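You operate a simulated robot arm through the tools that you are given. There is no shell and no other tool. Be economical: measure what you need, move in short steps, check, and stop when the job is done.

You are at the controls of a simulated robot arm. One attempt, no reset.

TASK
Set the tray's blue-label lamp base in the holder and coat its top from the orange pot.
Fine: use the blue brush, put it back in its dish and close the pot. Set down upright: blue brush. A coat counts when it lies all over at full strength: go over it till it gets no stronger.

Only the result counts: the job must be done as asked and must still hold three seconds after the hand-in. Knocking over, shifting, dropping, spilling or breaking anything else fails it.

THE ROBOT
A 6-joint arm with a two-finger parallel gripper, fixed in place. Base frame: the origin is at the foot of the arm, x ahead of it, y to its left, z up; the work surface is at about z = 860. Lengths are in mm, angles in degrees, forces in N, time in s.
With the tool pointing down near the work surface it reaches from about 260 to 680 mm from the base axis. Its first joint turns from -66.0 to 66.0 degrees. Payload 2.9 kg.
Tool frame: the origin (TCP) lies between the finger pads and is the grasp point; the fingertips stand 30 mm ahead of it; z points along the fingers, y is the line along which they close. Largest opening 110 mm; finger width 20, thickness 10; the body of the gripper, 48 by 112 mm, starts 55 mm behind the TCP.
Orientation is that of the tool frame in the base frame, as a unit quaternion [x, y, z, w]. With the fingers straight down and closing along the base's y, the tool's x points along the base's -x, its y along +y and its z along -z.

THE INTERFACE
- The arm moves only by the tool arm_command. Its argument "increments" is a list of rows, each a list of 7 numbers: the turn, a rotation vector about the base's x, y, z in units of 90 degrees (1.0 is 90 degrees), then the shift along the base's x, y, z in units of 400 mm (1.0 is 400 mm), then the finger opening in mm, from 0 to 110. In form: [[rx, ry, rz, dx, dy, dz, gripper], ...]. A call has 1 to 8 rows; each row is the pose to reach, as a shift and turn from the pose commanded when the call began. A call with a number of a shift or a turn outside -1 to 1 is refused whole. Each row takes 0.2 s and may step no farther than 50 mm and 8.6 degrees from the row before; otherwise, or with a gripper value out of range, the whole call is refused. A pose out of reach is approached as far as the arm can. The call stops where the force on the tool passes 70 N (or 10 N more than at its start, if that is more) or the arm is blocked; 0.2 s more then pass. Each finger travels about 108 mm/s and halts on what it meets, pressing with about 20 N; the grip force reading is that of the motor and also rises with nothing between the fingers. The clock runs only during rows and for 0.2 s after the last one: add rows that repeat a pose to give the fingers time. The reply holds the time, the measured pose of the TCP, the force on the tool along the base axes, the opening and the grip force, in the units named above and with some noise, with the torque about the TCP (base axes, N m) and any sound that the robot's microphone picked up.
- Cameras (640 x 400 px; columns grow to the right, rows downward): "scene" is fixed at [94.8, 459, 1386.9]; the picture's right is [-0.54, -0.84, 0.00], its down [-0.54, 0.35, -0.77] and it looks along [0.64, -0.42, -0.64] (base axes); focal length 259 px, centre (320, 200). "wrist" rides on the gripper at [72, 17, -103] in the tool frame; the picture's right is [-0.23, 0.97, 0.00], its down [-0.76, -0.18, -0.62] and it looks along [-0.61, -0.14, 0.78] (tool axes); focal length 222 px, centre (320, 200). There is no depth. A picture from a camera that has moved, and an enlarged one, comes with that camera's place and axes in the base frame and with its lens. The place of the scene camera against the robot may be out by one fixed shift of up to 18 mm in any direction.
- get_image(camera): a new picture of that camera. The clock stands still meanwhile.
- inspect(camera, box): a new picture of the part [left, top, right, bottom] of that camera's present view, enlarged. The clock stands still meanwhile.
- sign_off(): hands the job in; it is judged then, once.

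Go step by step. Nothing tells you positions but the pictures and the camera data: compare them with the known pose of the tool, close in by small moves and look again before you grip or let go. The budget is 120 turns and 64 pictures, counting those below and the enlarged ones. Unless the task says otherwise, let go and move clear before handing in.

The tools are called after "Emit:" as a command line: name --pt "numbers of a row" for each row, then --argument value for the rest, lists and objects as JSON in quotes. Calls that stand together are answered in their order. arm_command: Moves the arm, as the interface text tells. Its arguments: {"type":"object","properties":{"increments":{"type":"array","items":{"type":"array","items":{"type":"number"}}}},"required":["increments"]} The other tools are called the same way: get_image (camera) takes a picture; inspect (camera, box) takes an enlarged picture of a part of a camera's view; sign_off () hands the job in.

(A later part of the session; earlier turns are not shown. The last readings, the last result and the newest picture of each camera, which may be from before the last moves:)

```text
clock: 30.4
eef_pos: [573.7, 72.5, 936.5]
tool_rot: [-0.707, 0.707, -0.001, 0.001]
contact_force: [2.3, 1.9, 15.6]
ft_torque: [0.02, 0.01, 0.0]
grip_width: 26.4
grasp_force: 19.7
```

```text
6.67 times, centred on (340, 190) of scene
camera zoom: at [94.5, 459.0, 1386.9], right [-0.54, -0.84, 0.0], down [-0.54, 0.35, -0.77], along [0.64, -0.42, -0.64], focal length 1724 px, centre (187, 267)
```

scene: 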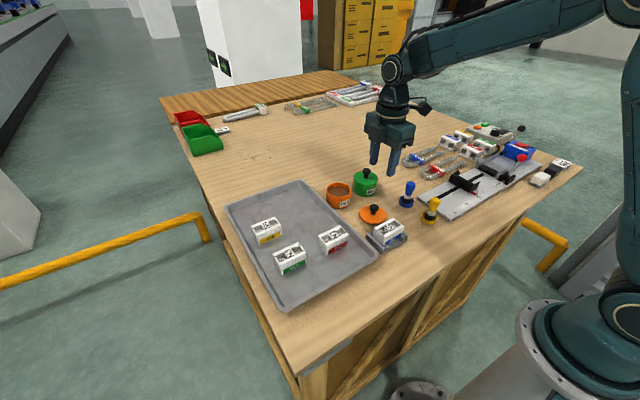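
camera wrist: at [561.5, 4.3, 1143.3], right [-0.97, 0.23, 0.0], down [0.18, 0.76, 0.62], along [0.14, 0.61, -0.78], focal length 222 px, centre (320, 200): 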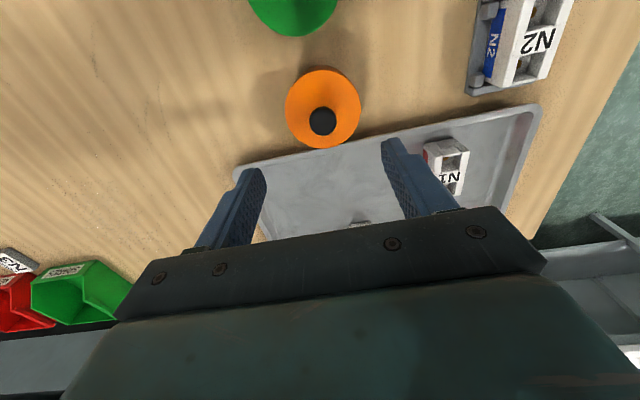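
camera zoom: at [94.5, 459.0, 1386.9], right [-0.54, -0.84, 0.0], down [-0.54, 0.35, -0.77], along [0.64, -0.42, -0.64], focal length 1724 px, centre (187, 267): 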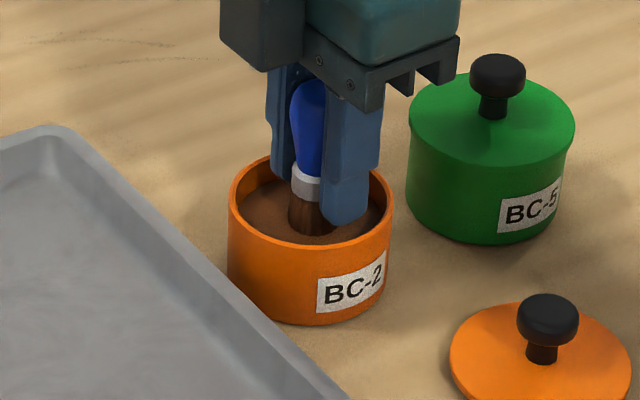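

The bristles are loaded. Lifting straight out and carrying the brush over the block.

Emit:
arm_command --pt "0 0 0 0 0 0.05 15" --pt "0 0 0 0 0 0.12 15" --pt "0 0 0 -0.1 0 0.14 15" --pt "0 0 0 -0.2 0 0.14 15" --pt "0 0 0 -0.3 -0.01 0.14 15" --pt "0 0 0 -0.4 -0.02 0.13 15" --pt "0 0 0 -0.485 -0.03 0.1 15" --pt "0 0 0 -0.485 -0.03 0.07 15"

Emit:
inspect --camera "scene" --box '[350, 180, 430, 250]'

Emit:
inspect --camera "wrist" --box '[220, 60, 420, 240]'

```text
clock: 32.2
eef_pos: [378.2, 61.5, 963.9]
tool_rot: [0.708, -0.707, 0.0, 0.0]
contact_force: [-0.5, 0.3, -1.3]
ft_torque: [-0.01, 0.0, 0.01]
grip_width: 26.4
grasp_force: 19.9
```

```text
5.71 times, centred on (390, 215) of scene
camera zoom: at [94.8, 459.0, 1386.9], right [-0.54, -0.84, 0.0], down [-0.54, 0.35, -0.77], along [0.64, -0.42, -0.64], focal length 1478 px, centre (-80, 114)
```

zoom: 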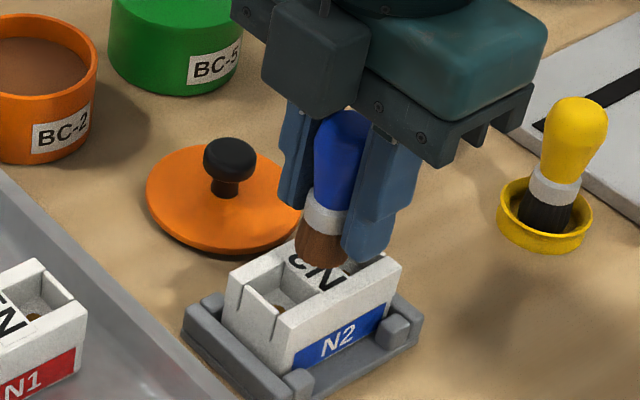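

```text
2.22 times, centred on (320, 150) of wrist
camera zoom: at [361.3, -12.0, 1068.0], right [-0.97, 0.23, 0.0], down [0.18, 0.76, 0.62], along [0.14, 0.61, -0.78], focal length 494 px, centre (320, 311)
```

zoom: 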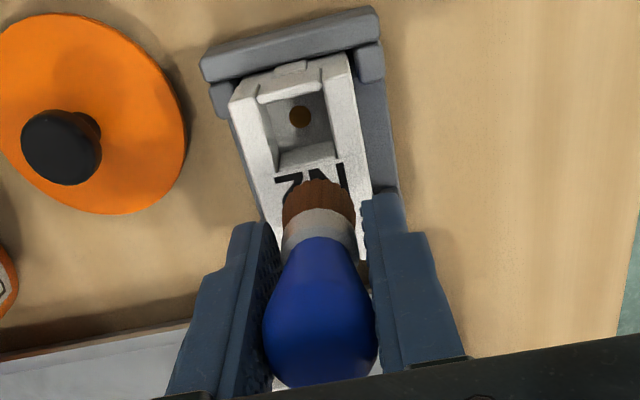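

The brush slid up about 10 mm in the grip when dipped, so I'll touch down very gently at the block centre.

Emit:
arm_command --pt "0 0 0 0 0 -0.0125 15" --pt "0 0 0 0 0 -0.025 15" --pt "0 0 0 0 0 -0.035 15" --pt "0 0 0 0 0 -0.035 15"

Emit:
arm_command --pt "0 0 0 0 0 -0.0025 15" --pt "0 0 0 0 0 -0.005 15" --pt "0 0 0 0 0 -0.005 15"

```text
clock: 33.2
eef_pos: [379.6, 59.9, 949.8]
tool_rot: [-0.707, 0.707, 0.0, 0.0]
contact_force: [-0.7, 0.2, -1.3]
ft_torque: [-0.01, 0.01, -0.01]
grip_width: 26.2
grasp_force: 20.1
```

```text
clock: 34.0
eef_pos: [381.4, 59.8, 947.6]
tool_rot: [0.707, -0.707, 0.0, -0.001]
contact_force: [-0.8, 0.7, 15.4]
ft_torque: [-0.01, 0.0, 0.01]
grip_width: 26.0
grasp_force: 19.9
```

Contact at about z 949. Easing off by 0.5 mm and sweeping the first two lanes.

Emit:
arm_command --pt "0 0 0 -0.0175 -0.035 0.00125 15" --pt "0 0 0 -0.035 -0.07 0.00125 15" --pt "0 0 0 -0.035 -0.0225 0.00125 15" --pt "0 0 0 -0.035 0.025 0.00125 15" --pt "0 0 0 -0.035 0.07 0.00125 15" --pt "0 0 0 -0.0125 0.07 0.00125 15" --pt "0 0 0 -0.0125 0.0225 0.00125 15" --pt "0 0 0 -0.0125 -0.025 0.00125 15"

Emit:
inspect --camera "scene" --box '[350, 180, 430, 250]'

```text
clock: 35.8
eef_pos: [373.7, 49.1, 947.9]
tool_rot: [-0.707, 0.708, 0.0, 0.001]
contact_force: [-0.6, -0.3, -0.3]
ft_torque: [0.04, -0.01, -0.01]
grip_width: 26.4
grasp_force: 20.2
```

```text
5.71 times, centred on (390, 215) of scene
camera zoom: at [94.8, 459.0, 1386.9], right [-0.54, -0.84, 0.0], down [-0.54, 0.35, -0.77], along [0.64, -0.42, -0.64], focal length 1478 px, centre (-80, 114)
```

zoom: 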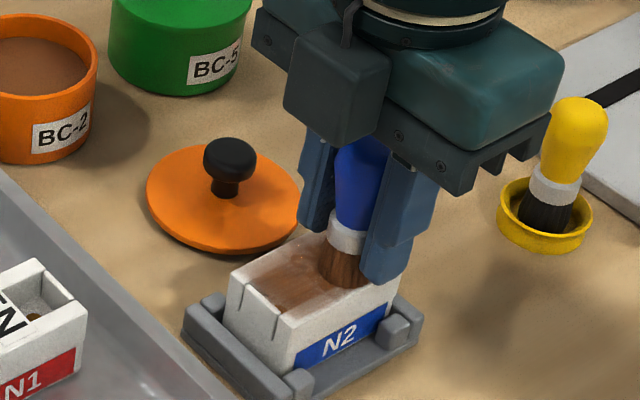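

Paint is going on. Continuing with the other lanes.

Emit:
arm_command --pt "0 0 0 0 -0.0475 -0.001 15" --pt "0 0 0 0.025 -0.0475 -0.001 15" --pt "0 0 0 0.025 0.0 -0.001 15" --pt "0 0 0 0.025 0.0475 -0.001 15" --pt "0 0 0 0.025 0.1 -0.001 15" --pt "0 0 0 0.0475 0.1 -0.001 15" --pt "0 0 0 0.0475 0.05 -0.001 15" --pt "0 0 0 0.0475 0.0 -0.001 15"

Emit:
arm_command --pt "0 0 0 0 -0.0525 0 15" --pt "0 0 0 0 0 0 15" --pt "0 0 0 0 0.05 0 15" --pt "0 0 0 0 0.1 0 15" --pt "0 0 0 0 0.1 0.06 15" --pt "0 0 0 0.0 0.1 0.14 15"

Emit:
inspect --camera "scene" --box '[360, 205, 416, 250]'

Emit:
inspect --camera "wrist" --box '[220, 0, 420, 180]'

```text
clock: 37.6
eef_pos: [392.1, 50.4, 948.5]
tool_rot: [-0.707, 0.708, 0.0, 0.0]
contact_force: [0.8, 0.1, -0.8]
ft_torque: [0.02, -0.02, -0.02]
grip_width: 26.5
grasp_force: 20.1
```

```text
clock: 39.0
eef_pos: [392.7, 89.3, 1006.2]
tool_rot: [0.707, -0.707, -0.001, 0.001]
contact_force: [-0.6, 0.0, 0.1]
ft_torque: [-0.01, -0.01, 0.0]
grip_width: 26.4
grasp_force: 20.2
```

```text
8.89 times, centred on (388, 228) of scene
camera zoom: at [94.8, 459.0, 1386.9], right [-0.54, -0.84, 0.0], down [-0.54, 0.35, -0.77], along [0.64, -0.42, -0.64], focal length 2299 px, centre (-284, -44)
```

zoom: 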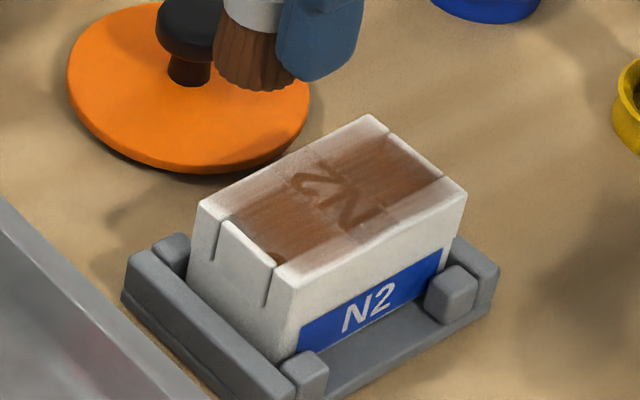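

```text
2.22 times, centred on (320, 90) of wrist
camera zoom: at [376.6, 16.5, 1108.6], right [-0.97, 0.23, 0.0], down [0.18, 0.76, 0.62], along [0.14, 0.61, -0.78], focal length 494 px, centre (320, 444)
```

zoom: 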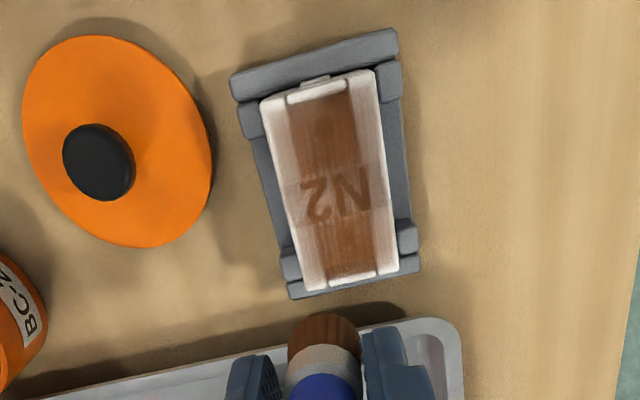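

The coat is started but thinner at the edges. I'll do another, wider set of lanes.

Emit:
arm_command --pt "0 0 0 0.0135 0.0125 -0.07 15" --pt "0 0 0 0.0135 0.0125 -0.1405 15" --pt "0 0 0 0.0135 -0.046 -0.1405 15" --pt "0 0 0 0.0135 -0.105 -0.1405 15" --pt "0 0 0 0.0135 -0.165 -0.1405 15" --pt "0 0 0 -0.009 -0.165 -0.1405 15" --pt "0 0 0 -0.009 -0.105 -0.1405 15" --pt "0 0 0 -0.009 -0.046 -0.1405 15"

Emit:
arm_command --pt "0 0 0 0 0.059 0 15" --pt "0 0 0 -0.025 0.059 0 15" --pt "0 0 0 -0.025 0 0 15" --pt "0 0 0 -0.025 -0.06 0 15" --pt "0 0 0 -0.025 -0.119 0 15" --pt "0 0 0 -0.05 -0.119 0 15" --pt "0 0 0 -0.05 -0.06 0 15" --pt "0 0 0 -0.05 0 0 15"

Emit:
arm_command --pt "0 0 0 0 0.059 0 15" --pt "0 0 0 -0.025 0.059 0 15" --pt "0 0 0 -0.025 0 0 15" --pt "0 0 0 -0.025 -0.06 0 15" --pt "0 0 0 -0.025 -0.119 0 15" --pt "0 0 0 0.025 -0.119 0 15" --pt "0 0 0 0.0725 -0.119 0 15" --pt "0 0 0 0.0725 -0.119 0.1 15"

Emit:
inspect --camera "scene" --box '[360, 205, 416, 250]'

```text
clock: 40.8
eef_pos: [391.4, 69.6, 947.5]
tool_rot: [-0.706, 0.708, -0.001, 0.0]
contact_force: [0.6, -3.0, 7.3]
ft_torque: [-0.13, -0.04, -0.05]
grip_width: 26.5
grasp_force: 19.8
```

```text
clock: 42.6
eef_pos: [370.2, 71.4, 948.0]
tool_rot: [0.708, -0.707, -0.001, 0.0]
contact_force: [0.0, 0.3, -1.0]
ft_torque: [-0.02, -0.02, 0.01]
grip_width: 26.6
grasp_force: 20.0
```

```text
clock: 44.4
eef_pos: [396.6, 24.3, 988.5]
tool_rot: [0.707, -0.707, 0.0, 0.0]
contact_force: [-0.4, 0.1, -1.0]
ft_torque: [-0.01, 0.0, -0.02]
grip_width: 26.7
grasp_force: 20.0
```

```text
8.89 times, centred on (388, 228) of scene
camera zoom: at [94.8, 459.0, 1386.9], right [-0.54, -0.84, 0.0], down [-0.54, 0.35, -0.77], along [0.64, -0.42, -0.64], focal length 2299 px, centre (-284, -44)
```

zoom: 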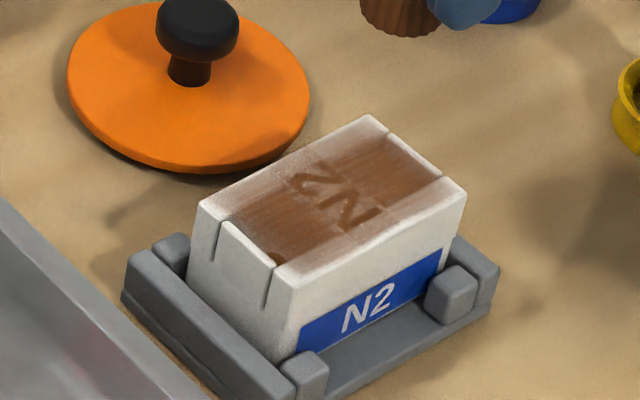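

Little added: the brush probably needs more paint and firmer contact. Re-dipping.

Emit:
arm_command --pt "0 0 0 0.08 0.03 0.03 15" --pt "0 0 0 0.19 0.06 0.03 15" --pt "0 0 0 0.3 0.09 0.03 15" --pt "0 0 0 0.39 0.12 0.03 15" --pt "0 0 0 0.4365 0.12 0.0 15" --pt "0 0 0 0.4365 0.12 -0.07 15" --pt "0 0 0 0.4365 0.12 -0.122 15" --pt "0 0 0 0.4365 0.12 -0.122 15"

Emit:
arm_command --pt "0 0 0 0 0 -0.005 15" --pt "0 0 0 0 0 -0.005 15"

Emit:
inspect --camera "scene" --box '[310, 160, 370, 220]'

```text
clock: 46.2
eef_pos: [574.1, 71.1, 938.5]
tool_rot: [0.707, -0.707, 0.0, -0.001]
contact_force: [-0.6, 0.2, -1.6]
ft_torque: [0.01, 0.01, 0.0]
grip_width: 26.1
grasp_force: 20.1
```

```text
clock: 46.8
eef_pos: [574.3, 70.9, 936.8]
tool_rot: [0.707, -0.707, 0.0, 0.0]
contact_force: [0.6, 1.0, -0.6]
ft_torque: [0.02, 0.01, 0.01]
grip_width: 26.5
grasp_force: 19.3
```

```text
6.67 times, centred on (340, 190) of scene
camera zoom: at [94.8, 459.0, 1386.9], right [-0.54, -0.84, 0.0], down [-0.54, 0.35, -0.77], along [0.64, -0.42, -0.64], focal length 1724 px, centre (187, 267)
```

zoom: 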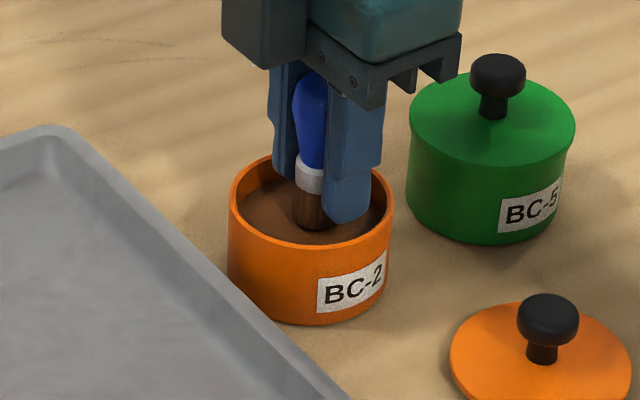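

Emit:
arm_command --pt "0 0 0 0 0 -0.005 15" --pt "0 0 0 0 0 -0.0075 15" --pt "0 0 0 0 0 -0.0075 15"

Emit:
arm_command --pt "0 0 0 0 0 0.06 15" --pt "0 0 0 0 0 0.14 15" --pt "0 0 0 -0.1 0 0.15 15" --pt "0 0 0 -0.2 0 0.15 15" --pt "0 0 0 -0.3 -0.01 0.15 15" --pt "0 0 0 -0.4 -0.02 0.14 15" --pt "0 0 0 -0.484 -0.03 0.09 15" --pt "0 0 0 -0.484 -0.03 0.04 15"

Emit:
arm_command --pt "0 0 0 0 0 -0.0025 15" --pt "0 0 0 0 0 -0.005 15" --pt "0 0 0 0 0 -0.005 15"

```text
clock: 47.6
eef_pos: [572.9, 71.5, 935.1]
tool_rot: [-0.707, 0.708, 0.001, 0.0]
contact_force: [-0.6, -0.7, -0.4]
ft_torque: [0.01, -0.02, -0.02]
grip_width: 26.6
grasp_force: 19.9
```

```text
clock: 49.4
eef_pos: [377.5, 57.2, 950.2]
tool_rot: [0.707, -0.707, 0.0, -0.001]
contact_force: [0.3, -0.3, -1.0]
ft_torque: [0.01, -0.02, 0.02]
grip_width: 26.7
grasp_force: 20.0
```

```text
clock: 50.2
eef_pos: [379.6, 58.1, 948.4]
tool_rot: [0.708, -0.707, 0.0, 0.0]
contact_force: [-0.1, 0.3, -0.4]
ft_torque: [-0.01, -0.01, -0.01]
grip_width: 26.4
grasp_force: 19.7
```

Emit:
arm_command --pt "0 0 0 0 0 -0.0025 15" --pt "0 0 0 0 0 -0.0025 15"

Emit:
arm_command --pt "0 0 0 0 0 -0.0025 15" --pt "0 0 0 0 0 -0.0025 15"

Emit:
arm_command --pt "0 0 0 0 0 -0.0025 15" --pt "0 0 0 0 0 -0.0025 15"

```text
clock: 50.8
eef_pos: [380.1, 59.3, 947.9]
tool_rot: [-0.707, 0.707, 0.0, 0.0]
contact_force: [-1.2, 0.6, 1.2]
ft_torque: [-0.02, -0.01, -0.05]
grip_width: 26.5
grasp_force: 20.1
```

```text
clock: 51.4
eef_pos: [381.4, 58.2, 947.2]
tool_rot: [0.708, -0.707, 0.001, -0.001]
contact_force: [-1.7, 1.0, 19.9]
ft_torque: [0.01, -0.01, -0.02]
grip_width: 26.3
grasp_force: 19.5
```

```text
clock: 52.0
eef_pos: [378.4, 59.2, 944.7]
tool_rot: [0.707, -0.707, 0.0, -0.001]
contact_force: [2.7, 0.9, 9.7]
ft_torque: [0.02, -0.04, 0.0]
grip_width: 26.5
grasp_force: 19.8
```

Contact found around 947. Sweeping all lanes with light pressure.

Emit:
arm_command --pt "0 0 0 -0.0225 -0.04 0 15" --pt "0 0 0 -0.045 -0.0875 0 15" --pt "0 0 0 -0.045 -0.03 0 15" --pt "0 0 0 -0.045 0.03 0 15" --pt "0 0 0 -0.045 0.0875 0 15" --pt "0 0 0 -0.0225 0.0875 0 15" --pt "0 0 0 -0.0225 0.03 0 15" --pt "0 0 0 -0.0225 -0.03 0 15"

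Emit:
inspect --camera "scene" --box '[360, 205, 416, 250]'

```text
clock: 53.8
eef_pos: [371.8, 48.0, 944.1]
tool_rot: [0.707, -0.707, 0.0, 0.0]
contact_force: [0.9, 0.8, 1.8]
ft_torque: [0.05, -0.03, 0.02]
grip_width: 26.4
grasp_force: 20.0
```

```text
8.89 times, centred on (388, 228) of scene
camera zoom: at [94.7, 459.1, 1386.9], right [-0.54, -0.84, 0.0], down [-0.54, 0.35, -0.77], along [0.64, -0.42, -0.64], focal length 2299 px, centre (-284, -44)
```

zoom: 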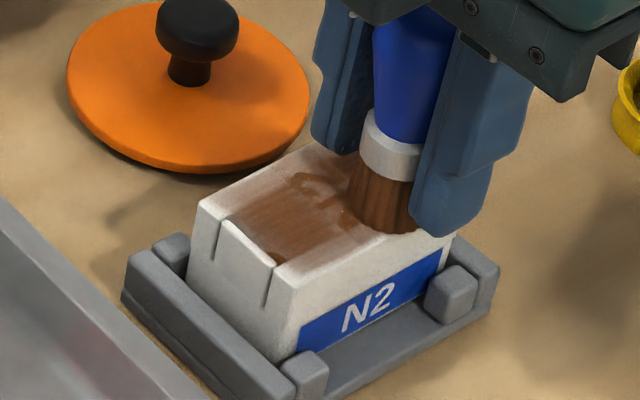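

The −x edge is still thin. I'll go slowly along that edge, pressing slightly more.

Emit:
arm_command --pt "0 0 0 -0.02 -0.03 -0.001 15" --pt "0 0 0 -0.02 -0.055 -0.003 15" --pt "0 0 0 -0.02 -0.025 -0.003 15" --pt "0 0 0 -0.02 0.005 -0.003 15" --pt "0 0 0 -0.02 0.035 -0.003 15" --pt "0 0 0 -0.02 0.065 -0.003 15" --pt "0 0 0 -0.02 0.095 -0.003 15" --pt "0 0 0 -0.02 0.12 -0.003 15"

Emit:
inspect --camera "wrist" --box '[240, 0, 400, 140]'

```text
clock: 55.6
eef_pos: [363.9, 95.2, 941.9]
tool_rot: [-0.706, 0.708, 0.0, -0.001]
contact_force: [-1.0, -2.3, 4.7]
ft_torque: [-0.03, 0.03, 0.02]
grip_width: 26.3
grasp_force: 20.1
```

```text
2.86 times, centred on (320, 70) of wrist
camera zoom: at [346.3, 23.7, 1046.3], right [-0.97, 0.23, 0.0], down [0.18, 0.76, 0.62], along [0.14, 0.61, -0.78], focal length 635 px, centre (320, 571)
```

zoom: 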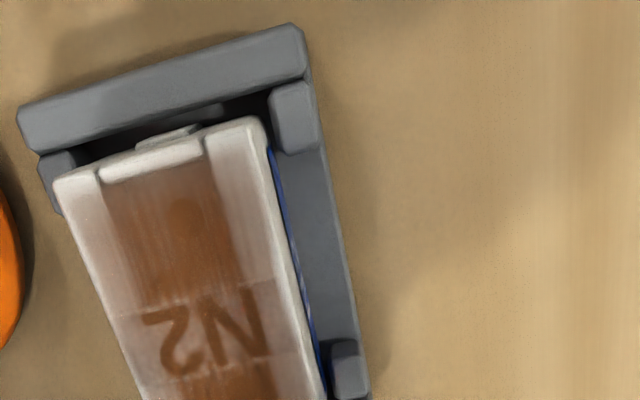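

Continuing slowly: across the +y end, then along the +x edge, then lift and look.

Emit:
arm_command --pt "0 0 0 0.03 -0.005 -0.001 15" --pt "0 0 0 0.06 -0.005 -0.001 15" --pt "0 0 0 0.085 -0.005 -0.001 15" --pt "0 0 0 0.085 -0.04 -0.001 15" --pt "0 0 0 0.085 -0.075 -0.001 15" --pt "0 0 0 0.085 -0.11 -0.001 15" --pt "0 0 0 0.085 -0.14 -0.001 15" --pt "0 0 0 0.085 -0.17 -0.001 15"

Emit:
arm_command --pt "0 0 0 -0.03 0 -0.001 15" --pt "0 0 0 -0.06 0 -0.001 15" --pt "0 0 0 -0.085 0 -0.001 15" --pt "0 0 0 -0.085 0.03 -0.001 15" --pt "0 0 0 -0.085 0.06 -0.001 15" --pt "0 0 0 -0.085 0.09 -0.001 15" --pt "0 0 0 -0.085 0.12 -0.001 15" --pt "0 0 0 -0.085 0.12 0.1 15"

Emit:
inspect --camera "scene" --box '[360, 200, 416, 250]'

```text
clock: 57.4
eef_pos: [397.0, 26.7, 944.1]
tool_rot: [0.707, -0.707, 0.0, 0.0]
contact_force: [0.1, 0.7, -0.9]
ft_torque: [-0.01, 0.02, 0.0]
grip_width: 26.3
grasp_force: 19.8
```

```text
clock: 59.2
eef_pos: [363.1, 75.5, 983.8]
tool_rot: [0.707, -0.707, -0.001, 0.001]
contact_force: [-0.3, 0.5, -1.2]
ft_torque: [0.02, -0.03, -0.01]
grip_width: 26.6
grasp_force: 20.2
```

```text
8.00 times, centred on (388, 225) of scene
camera zoom: at [94.8, 459.0, 1386.9], right [-0.54, -0.84, 0.0], down [-0.54, 0.35, -0.77], along [0.64, -0.42, -0.64], focal length 2069 px, centre (-224, 0)
```

zoom: 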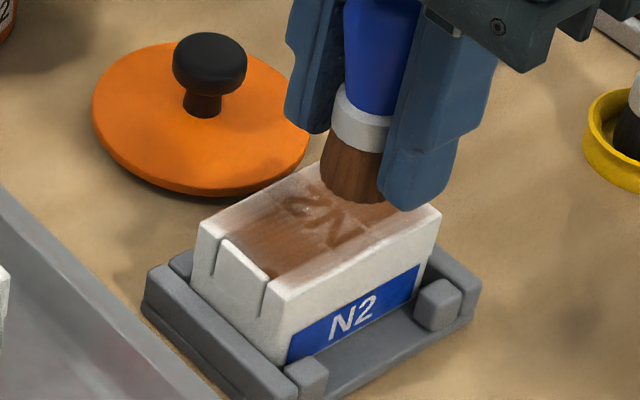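

Edges still pale and forces were near zero, so I'll re-establish real contact at the −x edge.

Emit:
arm_command --pt "0 0 0 0 0 -0.06 15" --pt "0 0 0 0 0 -0.101 15" --pt "0 0 0 0 0 -0.101 15"

Emit:
arm_command --pt "0 0 0 0 0 -0.002 15" --pt "0 0 0 0 0 -0.002 15"

Emit:
arm_command --pt "0 0 0 0 0 -0.002 15" --pt "0 0 0 0 0 -0.002 15"

```text
clock: 60.0
eef_pos: [361.9, 76.7, 943.8]
tool_rot: [0.707, -0.707, 0.0, 0.0]
contact_force: [-0.2, 0.6, 0.2]
ft_torque: [-0.01, -0.02, -0.02]
grip_width: 26.2
grasp_force: 19.9
```

```text
clock: 60.6
eef_pos: [362.9, 75.8, 942.6]
tool_rot: [-0.707, 0.707, 0.0, 0.0]
contact_force: [0.8, 0.3, -0.2]
ft_torque: [0.03, 0.04, 0.01]
grip_width: 26.1
grasp_force: 20.3
```

```text
clock: 61.2
eef_pos: [362.7, 75.9, 941.7]
tool_rot: [-0.707, 0.707, 0.0, 0.0]
contact_force: [0.0, 0.5, -0.1]
ft_torque: [0.01, -0.02, -0.02]
grip_width: 26.1
grasp_force: 19.7
```

No contact even here, so the last sweeps were above the surface. Lowering further.

Emit:
arm_command --pt "0 0 0 0 0 -0.0025 15" --pt "0 0 0 0 0 -0.0025 15"

Emit:
arm_command --pt "0 0 0 0 0 -0.0025 15" --pt "0 0 0 0 0 -0.0025 15"

Emit:
arm_command --pt "0 0 0 0 0 -0.0025 15" --pt "0 0 0 0 0 -0.0025 15"

```text
clock: 61.8
eef_pos: [362.7, 75.8, 942.6]
tool_rot: [0.708, -0.706, 0.0, -0.002]
contact_force: [-3.1, 2.5, 14.9]
ft_torque: [0.05, -0.02, 0.02]
grip_width: 26.4
grasp_force: 20.0
```

```text
clock: 62.4
eef_pos: [363.3, 74.8, 941.3]
tool_rot: [0.707, -0.707, 0.0, 0.0]
contact_force: [-3.0, 0.0, 15.4]
ft_torque: [-0.02, -0.01, 0.0]
grip_width: 26.3
grasp_force: 20.3
```

```text
clock: 63.0
eef_pos: [363.6, 74.5, 938.6]
tool_rot: [0.708, -0.707, 0.001, 0.0]
contact_force: [-2.1, -1.1, 14.2]
ft_torque: [-0.09, -0.06, -0.03]
grip_width: 26.1
grasp_force: 19.9
```

Contact is at about 14 N now. Sweeping the −x edge slowly at this height.

Emit:
arm_command --pt "0 0 0 0 0.02 0 15" --pt "0 0 0 0 0.045 0 15" --pt "0 0 0 0 0.01 0 15" --pt "0 0 0 0 -0.025 0 15" --pt "0 0 0 0 -0.06 0 15" --pt "0 0 0 0 -0.095 0 15" --pt "0 0 0 0 -0.125 0 15" --pt "0 0 0 0 -0.125 0 15"

Emit:
inspect --camera "scene" --box '[360, 200, 416, 250]'

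```text
clock: 64.8
eef_pos: [364.3, 25.2, 938.3]
tool_rot: [0.707, -0.707, -0.001, -0.001]
contact_force: [-0.8, -0.6, -0.4]
ft_torque: [0.02, -0.01, -0.01]
grip_width: 26.3
grasp_force: 19.9
```

```text
8.00 times, centred on (388, 225) of scene
camera zoom: at [94.8, 459.0, 1386.9], right [-0.54, -0.84, 0.0], down [-0.54, 0.35, -0.77], along [0.64, -0.42, -0.64], focal length 2069 px, centre (-224, 0)
```

zoom: 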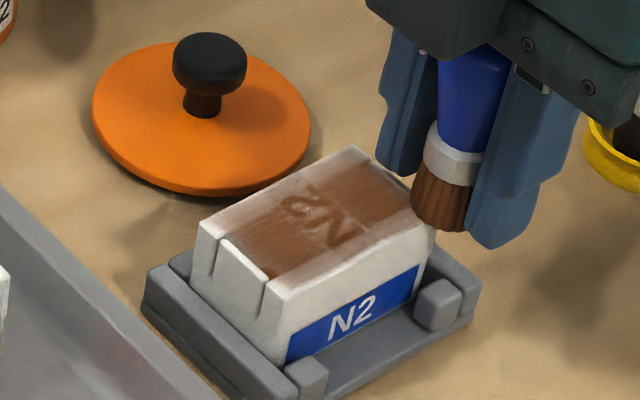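

Contact creeps to zero because the brush keeps sliding up in the grip, and the second dip was likely too shallow. I'll set the brush back in its dish and re-grip it higher so the dip and strokes have more room.

Emit:
arm_command --pt "0 0 0 0 0 0.08 15" --pt "0 0 0 0.04 0 0.16 15" --pt "0 0 0 0.12 -0.06 0.16 15" --pt "0 0 0 0.2 -0.14 0.16 15" --pt "0 0 0 0.2325 -0.22 0.16 15" --pt "0 0 0 0.2325 -0.304 0.12 15" --pt "0 0 0 0.2325 -0.304 0.04 15" --pt "0 0 0 0.2325 -0.304 -0.0 15"

Emit:
inspect --camera "wrist" --box '[220, 60, 420, 240]'

```text
clock: 66.6
eef_pos: [457.4, -99.2, 938.1]
tool_rot: [0.707, -0.707, 0.0, 0.0]
contact_force: [-0.5, -0.9, -0.3]
ft_torque: [0.02, 0.01, -0.03]
grip_width: 26.1
grasp_force: 20.0
```

```text
2.22 times, centred on (320, 150) of wrist
camera zoom: at [439.9, -170.2, 1042.0], right [-0.97, 0.23, 0.0], down [0.18, 0.76, 0.62], along [0.14, 0.61, -0.78], focal length 494 px, centre (320, 311)
```

zoom: 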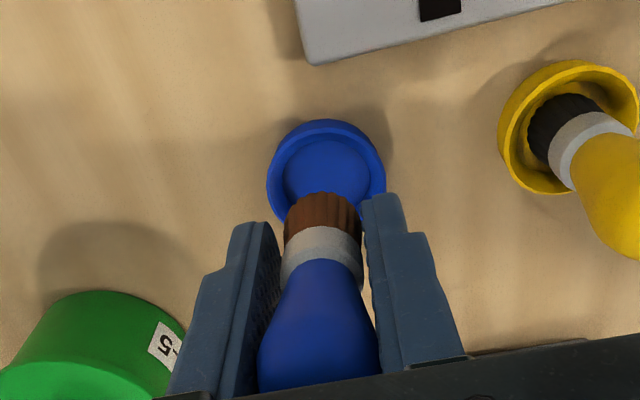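

Emit:
arm_command --pt "0 0 0 0 0 -0.04 15" --pt "0 0 0 0 0 -0.065 15" --pt "0 0 0 0 0 -0.0765 15" --pt "0 0 0 0 0 -0.0765 15"

Emit:
inspect --camera "scene" --box '[375, 170, 435, 220]'

```text
clock: 67.6
eef_pos: [455.2, -97.6, 906.2]
tool_rot: [-0.707, 0.708, 0.0, 0.0]
contact_force: [-0.5, -0.4, -1.4]
ft_torque: [0.0, 0.02, 0.02]
grip_width: 26.1
grasp_force: 20.0
```

```text
8.00 times, centred on (405, 195) of scene
camera zoom: at [94.8, 459.0, 1386.9], right [-0.54, -0.84, 0.0], down [-0.54, 0.35, -0.77], along [0.64, -0.42, -0.64], focal length 2069 px, centre (-360, 240)
```

zoom: 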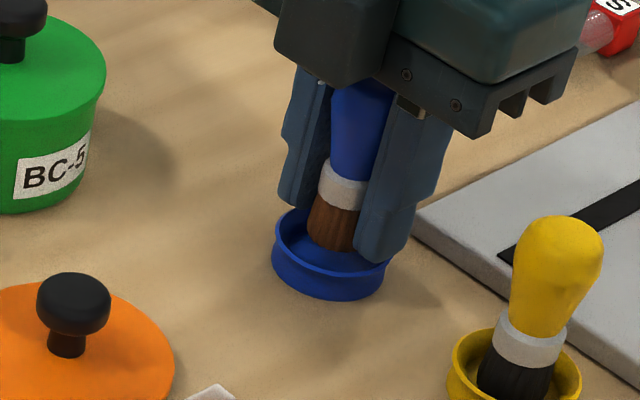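

Emit:
arm_command --pt "0 0 0 0 0 -0.004 15" --pt "0 0 0 0 0 -0.004 15"

Emit:
arm_command --pt "0 0 0 0 0 -0.004 15" --pt "0 0 0 0 0 -0.004 15"

```text
clock: 68.2
eef_pos: [456.2, -96.0, 906.6]
tool_rot: [-0.707, 0.707, 0.0, 0.0]
contact_force: [-1.0, 0.4, -0.5]
ft_torque: [-0.01, 0.03, 0.0]
grip_width: 26.3
grasp_force: 20.2
```

```text
clock: 68.8
eef_pos: [457.9, -96.1, 904.4]
tool_rot: [-0.707, 0.707, 0.0, 0.0]
contact_force: [0.4, 0.2, -1.1]
ft_torque: [-0.01, 0.03, -0.02]
grip_width: 26.2
grasp_force: 20.1
```

Emit:
arm_command --pt "0 0 0 0 0 -0.003 15" --pt "0 0 0 0 0 -0.003 15"

Emit:
arm_command --pt "0 0 0 0 0 -0.003 15" --pt "0 0 0 0 0 -0.003 15"

```text
clock: 69.4
eef_pos: [457.5, -98.2, 903.7]
tool_rot: [-0.707, 0.707, 0.0, 0.0]
contact_force: [-0.1, -0.3, -1.1]
ft_torque: [0.02, -0.01, 0.0]
grip_width: 26.4
grasp_force: 20.0
```

```text
clock: 70.0
eef_pos: [456.5, -96.5, 903.3]
tool_rot: [-0.707, 0.708, 0.0, 0.001]
contact_force: [-1.8, 0.5, 12.8]
ft_torque: [0.02, 0.27, -0.01]
grip_width: 26.3
grasp_force: 20.3
```

Contact at 903. Backing off 1 mm, opening slowly, and raising to re-grip higher.

Emit:
arm_command --pt "0 0 0 0 0 0.003 15" --pt "0 0 0 0 0 0.003 30" --pt "0 0 0 0 0 0.003 38" --pt "0 0 0 0 0 0.003 42" --pt "0 0 0 0 0 0.03 45" --pt "0 0 0 0 0 0.053 45" --pt "0 0 0 0 0 0.053 45"

Emit:
inspect --camera "scene" --box '[375, 170, 435, 220]'

```text
clock: 71.6
eef_pos: [456.9, -96.8, 924.2]
tool_rot: [0.708, -0.707, 0.0, 0.0]
contact_force: [0.1, 0.9, 0.3]
ft_torque: [-0.02, -0.02, -0.02]
grip_width: 45.1
grasp_force: 0.0
```

```text
8.00 times, centred on (405, 195) of scene
camera zoom: at [94.8, 459.0, 1386.9], right [-0.54, -0.84, 0.0], down [-0.54, 0.35, -0.77], along [0.64, -0.42, -0.64], focal length 2069 px, centre (-360, 240)
```

zoom: 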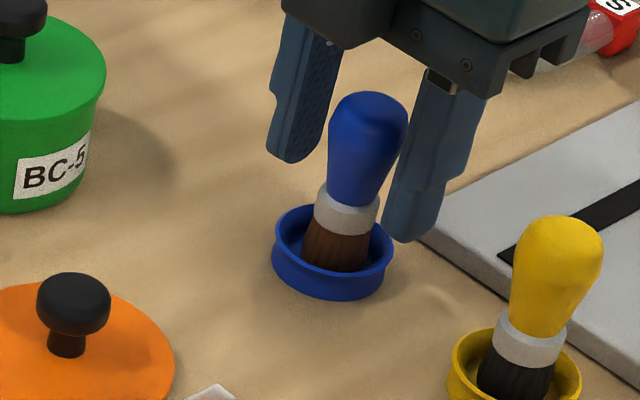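

The brush stands upright in the dish. Re-gripping a little higher.

Emit:
arm_command --pt "0 0 0 0 0 0.006 45" --pt "0 0 0 0 0 0.006 30" --pt "0 0 0 0 0 0.006 15" --pt "0 0 0 0 0 0.006 15" --pt "0 0 0 0 0 0.006 15"

Emit:
arm_command --pt "0 0 0 0 0 0.03 15" --pt "0 0 0 0 0 0.14 15" --pt "0 0 0 0 0 0.26 15" --pt "0 0 0 0.08 0.08 0.28 15" --pt "0 0 0 0.14 0.17 0.28 15" --pt "0 0 0 0.19 0.26 0.28 15" --pt "0 0 0 0.24 0.34 0.28 15" --pt "0 0 0 0.294 0.4175 0.22 15"

Emit:
arm_command --pt "0 0 0 0 0 -0.1 15" --pt "0 0 0 0 0 -0.15 15" --pt "0 0 0 0 0 -0.165 15" --pt "0 0 0 0 0 -0.165 15"

```text
clock: 72.8
eef_pos: [456.9, -95.8, 926.1]
tool_rot: [-0.707, 0.707, 0.0, 0.0]
contact_force: [-0.6, -0.1, 2.4]
ft_torque: [0.0, 0.0, 0.01]
grip_width: 26.5
grasp_force: 19.6
```

```text
clock: 74.6
eef_pos: [572.8, 73.8, 1012.8]
tool_rot: [0.707, -0.707, -0.001, 0.0]
contact_force: [0.8, -0.1, -0.2]
ft_torque: [-0.02, 0.02, 0.0]
grip_width: 26.3
grasp_force: 20.1
```

```text
clock: 75.6
eef_pos: [572.8, 70.5, 947.8]
tool_rot: [0.707, -0.707, 0.001, -0.001]
contact_force: [-2.4, -0.5, 15.0]
ft_torque: [0.03, -0.05, -0.01]
grip_width: 26.0
grasp_force: 20.2
```

Dipped with real contact. Lifting and going to the −x edge of the block.

Emit:
arm_command --pt "0 0 0 0 0 0.07 15" --pt "0 0 0 0 0 0.15 15" --pt "0 0 0 -0.12 0 0.15 15" --pt "0 0 0 -0.24 0 0.15 15" --pt "0 0 0 -0.34 0.01 0.15 15" --pt "0 0 0 -0.44 0.03 0.15 15" --pt "0 0 0 -0.5265 0.045 0.1 15" --pt "0 0 0 -0.5265 0.045 0.04 15"

Emit:
arm_command --pt "0 0 0 0 0 -0.0025 15" --pt "0 0 0 0 0 -0.005 15" --pt "0 0 0 0 0 -0.005 15"

Emit:
arm_command --pt "0 0 0 0 0 -0.0025 15" --pt "0 0 0 0 0 -0.005 15" --pt "0 0 0 0 0 -0.005 15"

```text
clock: 77.4
eef_pos: [361.3, 88.0, 963.6]
tool_rot: [-0.707, 0.707, 0.0, -0.001]
contact_force: [-0.4, 0.7, -0.2]
ft_torque: [0.02, 0.0, 0.02]
grip_width: 26.0
grasp_force: 20.3
```

```text
clock: 78.2
eef_pos: [362.3, 88.6, 961.7]
tool_rot: [-0.707, 0.707, 0.0, 0.0]
contact_force: [-0.5, -0.4, 1.8]
ft_torque: [-0.03, -0.01, -0.03]
grip_width: 26.2
grasp_force: 19.9
```

```text
clock: 79.0
eef_pos: [363.7, 89.3, 959.8]
tool_rot: [0.707, -0.707, 0.001, -0.001]
contact_force: [-1.5, 0.4, 15.7]
ft_torque: [-0.02, -0.01, -0.05]
grip_width: 26.3
grasp_force: 19.9
```

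In contact at 960. Sweeping slow lanes from the −x edge inward.

Emit:
arm_command --pt "0 0 0 0 0.01 0 15" --pt "0 0 0 0 -0.03 -0.0005 15" --pt "0 0 0 0 -0.07 -0.0005 15" --pt "0 0 0 0 -0.11 -0.001 15" --pt "0 0 0 0 -0.155 -0.001 15" --pt "0 0 0 0.02 -0.155 -0.001 15" --pt "0 0 0 0.02 -0.11 -0.0015 15" --pt "0 0 0 0.02 -0.07 -0.0015 15"

Emit:
arm_command --pt "0 0 0 0 0.04 -0.0005 15" --pt "0 0 0 0 0.08 -0.0005 15" --pt "0 0 0 0.022 0.08 -0.0005 15" --pt "0 0 0 0.022 0.04 -0.001 15" --pt "0 0 0 0.022 0.0 -0.001 15" --pt "0 0 0 0.022 -0.04 -0.001 15" --pt "0 0 0 0.022 -0.085 -0.0015 15" --pt "0 0 0 0.044 -0.085 -0.0015 15"

Emit:
arm_command --pt "0 0 0 0 0.045 -0.0005 15" --pt "0 0 0 0 0.085 -0.0005 15" --pt "0 0 0 0 0.125 -0.0005 15" --pt "0 0 0 0 0.165 -0.001 15" --pt "0 0 0 0.022 0.165 -0.001 15" --pt "0 0 0 0.022 0.125 -0.001 15" --pt "0 0 0 0.022 0.085 -0.0015 15" --pt "0 0 0 0.022 0.045 -0.0015 15"

Emit:
arm_command --pt "0 0 0 0 -0.045 -0.0005 15" --pt "0 0 0 0 -0.045 0.05 15" --pt "0 0 0 0 -0.09 0.12 15" --pt "0 0 0 0.05 -0.2 0.12 15"

Emit:
inspect --camera "scene" --box '[360, 200, 416, 250]'

```text
clock: 80.8
eef_pos: [371.8, 61.7, 959.6]
tool_rot: [-0.707, 0.707, 0.0, 0.0]
contact_force: [-0.8, 0.0, -1.0]
ft_torque: [0.02, 0.02, 0.01]
grip_width: 26.2
grasp_force: 19.7
```

```text
clock: 82.6
eef_pos: [387.6, 26.5, 958.4]
tool_rot: [-0.707, 0.707, 0.0, 0.0]
contact_force: [-3.3, -0.3, 9.3]
ft_torque: [0.01, 0.08, 0.01]
grip_width: 26.2
grasp_force: 19.5
```

```text
clock: 84.4
eef_pos: [399.5, 44.5, 957.2]
tool_rot: [0.707, -0.707, 0.001, 0.0]
contact_force: [-0.2, 0.7, 4.2]
ft_torque: [0.07, -0.02, 0.05]
grip_width: 26.3
grasp_force: 20.5
```

```text
clock: 85.4
eef_pos: [419.9, -33.9, 1007.0]
tool_rot: [-0.707, 0.707, 0.0, 0.0]
contact_force: [-1.0, 0.9, -1.3]
ft_torque: [0.07, -0.01, -0.02]
grip_width: 26.4
grasp_force: 20.2
```

```text
8.00 times, centred on (388, 225) of scene
camera zoom: at [94.7, 459.0, 1386.9], right [-0.54, -0.84, 0.0], down [-0.54, 0.35, -0.77], along [0.64, -0.42, -0.64], focal length 2069 px, centre (-224, 0)
```

zoom: 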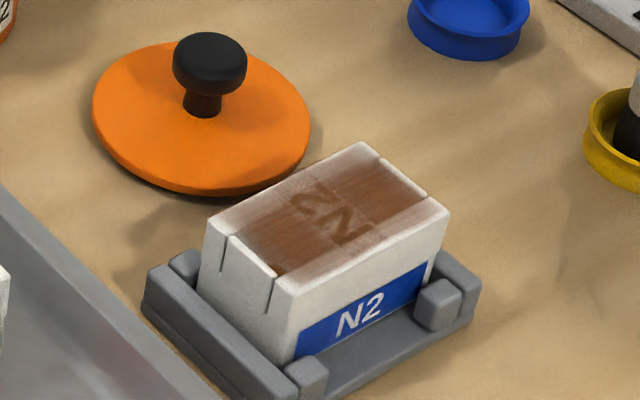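

The edges are getting darker; it builds up per pass with real contact. Re-dipping, then edge lanes with steadily maintained pressure.

Emit:
arm_command --pt "0 0 0 0.02 0.1 0.05 15" --pt "0 0 0 0.08 0.2 0.05 15" --pt "0 0 0 0.19 0.25 0.05 15" --pt "0 0 0 0.29 0.265 0.05 15" --pt "0 0 0 0.3905 0.265 0.03 15" --pt "0 0 0 0.3905 0.265 -0.07 15" --pt "0 0 0 0.3905 0.265 -0.15 15" --pt "0 0 0 0.3905 0.265 -0.16 15"

Emit:
arm_command --pt "0 0 0 0 0 0.08 15" --pt "0 0 0 0 0 0.17 15" --pt "0 0 0 -0.12 0 0.17 15" --pt "0 0 0 -0.24 0 0.17 15" --pt "0 0 0 -0.35 0.02 0.17 15" --pt "0 0 0 -0.46 0.045 0.16 15" --pt "0 0 0 -0.5315 0.055 0.1 15" --pt "0 0 0 -0.5315 0.055 0.041 15"

Emit:
arm_command --pt "0 0 0 0 0 -0.004 15" --pt "0 0 0 0 -0.04 -0.006 15" --pt "0 0 0 0 -0.08 -0.007 15" --pt "0 0 0 0 -0.12 -0.008 15" --pt "0 0 0 0 -0.165 -0.009 15" --pt "0 0 0 0 -0.12 -0.01 15" --pt "0 0 0 0 -0.08 -0.011 15" --pt "0 0 0 0 -0.04 -0.012 15"

```text
clock: 87.2
eef_pos: [574.1, 70.2, 943.8]
tool_rot: [-0.707, 0.707, -0.001, 0.001]
contact_force: [-4.8, -1.2, 15.6]
ft_torque: [-0.05, 0.08, -0.02]
grip_width: 26.5
grasp_force: 19.8
```

```text
clock: 89.0
eef_pos: [361.5, 91.8, 957.5]
tool_rot: [-0.707, 0.707, 0.001, 0.0]
contact_force: [0.1, -0.1, -1.1]
ft_torque: [-0.03, 0.03, 0.0]
grip_width: 26.3
grasp_force: 19.8
```

```text
clock: 90.8
eef_pos: [362.0, 75.1, 954.9]
tool_rot: [-0.707, 0.707, 0.0, 0.0]
contact_force: [-0.8, -2.9, 10.0]
ft_torque: [-0.23, -0.04, 0.01]
grip_width: 26.2
grasp_force: 20.0
```

Good force (10 N). Continuing around the +y end and the +x edge.

Emit:
arm_command --pt "0 0 0 0 0.04 -0.001 15" --pt "0 0 0 0.045 0.04 -0.001 15" --pt "0 0 0 0.098 0.04 -0.001 15" --pt "0 0 0 0.098 0 -0.002 15" --pt "0 0 0 0.098 -0.04 -0.003 15" --pt "0 0 0 0.098 -0.08 -0.004 15" --pt "0 0 0 0.098 -0.125 -0.005 15" --pt "0 0 0 0.098 -0.08 -0.006 15"

Emit:
arm_command --pt "0 0 0 0 0.04 -0.001 15" --pt "0 0 0 0 0.08 -0.002 15" --pt "0 0 0 0 0.12 -0.002 15" --pt "0 0 0 0 0.08 -0.003 15" --pt "0 0 0 0 0.04 -0.003 15" --pt "0 0 0 0 0.0 -0.004 15" --pt "0 0 0 0 -0.045 -0.004 15" --pt "0 0 0 -0.045 -0.045 -0.004 15"

Emit:
arm_command --pt "0 0 0 -0.045 0 -0.0005 15" --pt "0 0 0 -0.045 0 0.06 15" --pt "0 0 0 0.05 -0.08 0.14 15" --pt "0 0 0 0.09 -0.15 0.14 15"

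Emit:
inspect --camera "scene" --box '[360, 200, 416, 250]'

```text
clock: 92.6
eef_pos: [397.0, 43.7, 952.2]
tool_rot: [-0.706, 0.708, 0.0, -0.001]
contact_force: [1.0, -3.5, 8.5]
ft_torque: [-0.22, -0.03, -0.04]
grip_width: 26.2
grasp_force: 20.3
```

```text
clock: 94.4
eef_pos: [381.5, 26.3, 946.6]
tool_rot: [-0.706, 0.708, 0.0, -0.001]
contact_force: [0.5, 0.2, 0.2]
ft_torque: [-0.04, -0.03, -0.02]
grip_width: 26.1
grasp_force: 20.0
```

```text
refused: row 3 steps farther than a row can; nothing moved
```

```text
8.00 times, centred on (388, 225) of scene
camera zoom: at [94.8, 459.0, 1386.9], right [-0.54, -0.84, 0.0], down [-0.54, 0.35, -0.77], along [0.64, -0.42, -0.64], focal length 2069 px, centre (-224, 0)
```

zoom: 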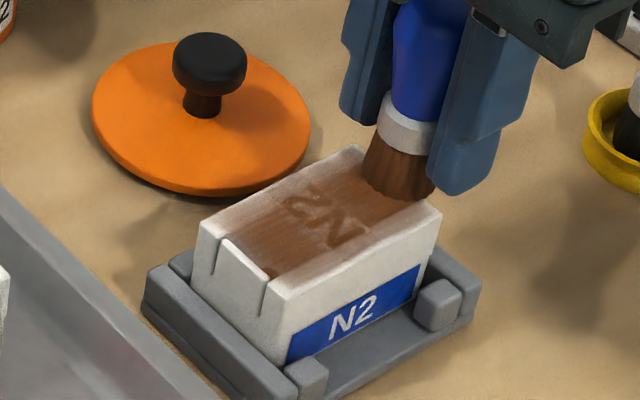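

I'll lift to a spot where the wrist camera sees the whole top.

Emit:
arm_command --pt "0 0 0 0 0 0.08 15" --pt "0 0 0 0.01 0.06 0.14 15" --pt "0 0 0 0.027 0.155 0.14 15"

Emit:
inspect --camera "wrist" --box '[270, 10, 370, 150]'

```text
clock: 95.2
eef_pos: [392.1, 88.0, 1005.7]
tool_rot: [0.708, -0.707, 0.0, 0.001]
contact_force: [0.3, 0.3, -0.7]
ft_torque: [0.02, 0.0, 0.03]
grip_width: 26.1
grasp_force: 20.3
```

```text
2.86 times, centred on (320, 80) of wrist
camera zoom: at [376.4, 15.0, 1108.8], right [-0.97, 0.23, 0.0], down [0.18, 0.76, 0.62], along [0.14, 0.61, -0.78], focal length 635 px, centre (320, 543)
```

zoom: 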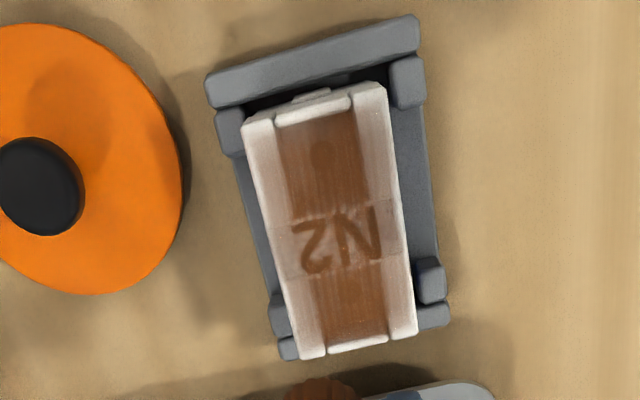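

The rims are still paler than the middle. I'll scrub the −x rim (centre line x 365) repeatedly and then check the gain.

Emit:
arm_command --pt "0 0 0 -0.0675 0 -0.06 15" --pt "0 0 0 -0.0675 0 -0.12 15" --pt "0 0 0 -0.0675 0 -0.1375 15" --pt "0 0 0 -0.0675 0 -0.1425 15" --pt "0 0 0 -0.0675 -0.05 -0.1435 15" --pt "0 0 0 -0.0675 -0.1 -0.144 15" --pt "0 0 0 -0.0675 -0.15 -0.1445 15" --pt "0 0 0 -0.0675 -0.1 -0.145 15"

Emit:
arm_command --pt "0 0 0 0 0.05 -0.001 15" --pt "0 0 0 0 0.1 -0.0015 15" --pt "0 0 0 0 0.05 -0.002 15" --pt "0 0 0 0 0.0 -0.0025 15" --pt "0 0 0 0 -0.05 -0.003 15" --pt "0 0 0 0 0.0 -0.0035 15" --pt "0 0 0 0 0.05 -0.004 15" --pt "0 0 0 0 0.075 -0.0045 15"

Emit:
arm_command --pt "0 0 0 0 0.02 0.07 15" --pt "0 0 0 0.06 0.025 0.14 15"

Emit:
inspect --camera "wrist" --box '[270, 10, 370, 150]'

```text
clock: 97.0
eef_pos: [365.0, 48.4, 948.1]
tool_rot: [-0.707, 0.707, 0.0, 0.001]
contact_force: [0.9, -0.1, 0.1]
ft_torque: [0.0, 0.01, 0.04]
grip_width: 26.5
grasp_force: 20.4
```

```text
clock: 98.8
eef_pos: [364.9, 77.4, 944.1]
tool_rot: [-0.707, 0.707, 0.001, 0.0]
contact_force: [0.7, -0.9, 3.5]
ft_torque: [-0.1, 0.04, 0.06]
grip_width: 26.4
grasp_force: 19.8
```

```text
clock: 99.4
eef_pos: [390.1, 88.9, 1001.6]
tool_rot: [-0.707, 0.707, 0.0, 0.0]
contact_force: [0.0, -0.4, -0.8]
ft_torque: [-0.01, 0.01, -0.01]
grip_width: 26.3
grasp_force: 20.0
```

```text
2.86 times, centred on (320, 80) of wrist
camera zoom: at [373.0, 16.7, 1106.0], right [-0.97, 0.23, 0.0], down [0.18, 0.76, 0.62], along [0.14, 0.61, -0.78], focal length 635 px, centre (320, 543)
```

zoom: 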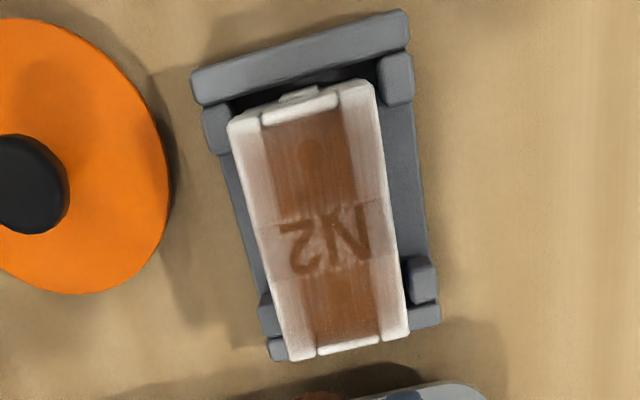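

The gain is small, so the brush is likely spent after short dips. I'll re-seat it in the dish, re-grip high, and dip longer this time.

Emit:
arm_command --pt "0 0 0 0.03 -0.1 0.02 15" --pt "0 0 0 0.06 -0.2 0.02 15" --pt "0 0 0 0.1 -0.3 0.02 15" --pt "0 0 0 0.14 -0.39 0.02 15" --pt "0 0 0 0.165 -0.4625 0.0 15" --pt "0 0 0 0.165 -0.4625 -0.1 15" --pt "0 0 0 0.165 -0.4625 -0.19 15" --pt "0 0 0 0.165 -0.4625 -0.2225 15"

Emit:
arm_command --pt "0 0 0 0 0 -0.004 15" --pt "0 0 0 0 0 -0.0075 15" --pt "0 0 0 0 0 -0.0075 15"

Emit:
arm_command --pt "0 0 0 0 0 -0.003 15" --pt "0 0 0 0 0 -0.003 15"

```text
clock: 101.2
eef_pos: [454.8, -97.9, 913.7]
tool_rot: [0.707, -0.707, -0.001, 0.0]
contact_force: [-0.8, 0.0, -0.1]
ft_torque: [-0.04, -0.02, -0.01]
grip_width: 26.5
grasp_force: 19.6
```

```text
clock: 102.0
eef_pos: [455.2, -96.5, 910.2]
tool_rot: [-0.707, 0.707, -0.001, 0.0]
contact_force: [0.2, 0.2, 0.1]
ft_torque: [0.02, -0.01, 0.02]
grip_width: 26.4
grasp_force: 19.8
```

```text
clock: 102.6
eef_pos: [454.7, -97.4, 908.2]
tool_rot: [-0.707, 0.707, 0.0, 0.0]
contact_force: [-0.5, -0.7, -0.2]
ft_torque: [-0.03, 0.0, 0.02]
grip_width: 26.4
grasp_force: 20.2
```

Emit:
arm_command --pt "0 0 0 0 0 -0.003 15" --pt "0 0 0 0 0 -0.003 15"

Emit:
arm_command --pt "0 0 0 0 0 -0.003 15" --pt "0 0 0 0 0 -0.003 15"

```text
clock: 103.2
eef_pos: [454.8, -97.2, 907.2]
tool_rot: [0.707, -0.707, -0.001, 0.0]
contact_force: [-0.4, 0.1, -0.7]
ft_torque: [-0.06, 0.03, -0.02]
grip_width: 26.5
grasp_force: 20.0
```

```text
clock: 103.8
eef_pos: [454.4, -96.7, 905.4]
tool_rot: [0.707, -0.707, 0.0, 0.0]
contact_force: [0.3, -0.5, -0.3]
ft_torque: [-0.02, -0.03, 0.01]
grip_width: 26.2
grasp_force: 20.3
```

Emit:
arm_command --pt "0 0 0 0 0 -0.003 15" --pt "0 0 0 0 0 -0.003 15"

Emit:
arm_command --pt "0 0 0 0 0 -0.002 15" --pt "0 0 0 0 0 -0.002 15"

Emit:
inspect --camera "scene" --box '[375, 170, 435, 220]'

```text
clock: 104.4
eef_pos: [455.6, -95.5, 904.3]
tool_rot: [0.707, -0.707, 0.0, 0.0]
contact_force: [0.1, -0.5, 0.4]
ft_torque: [0.04, -0.02, 0.0]
grip_width: 26.0
grasp_force: 19.3
```

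```text
clock: 105.0
eef_pos: [455.9, -96.2, 905.5]
tool_rot: [-0.707, 0.707, -0.001, 0.0]
contact_force: [0.2, 0.5, -0.4]
ft_torque: [-0.01, 0.01, 0.01]
grip_width: 26.3
grasp_force: 20.1
```

```text
8.00 times, centred on (405, 195) of scene
camera zoom: at [94.8, 459.0, 1386.9], right [-0.54, -0.84, 0.0], down [-0.54, 0.35, -0.77], along [0.64, -0.42, -0.64], focal length 2069 px, centre (-360, 240)
```

zoom: 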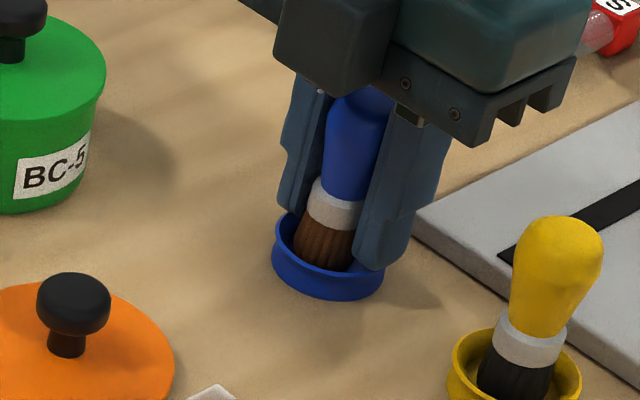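

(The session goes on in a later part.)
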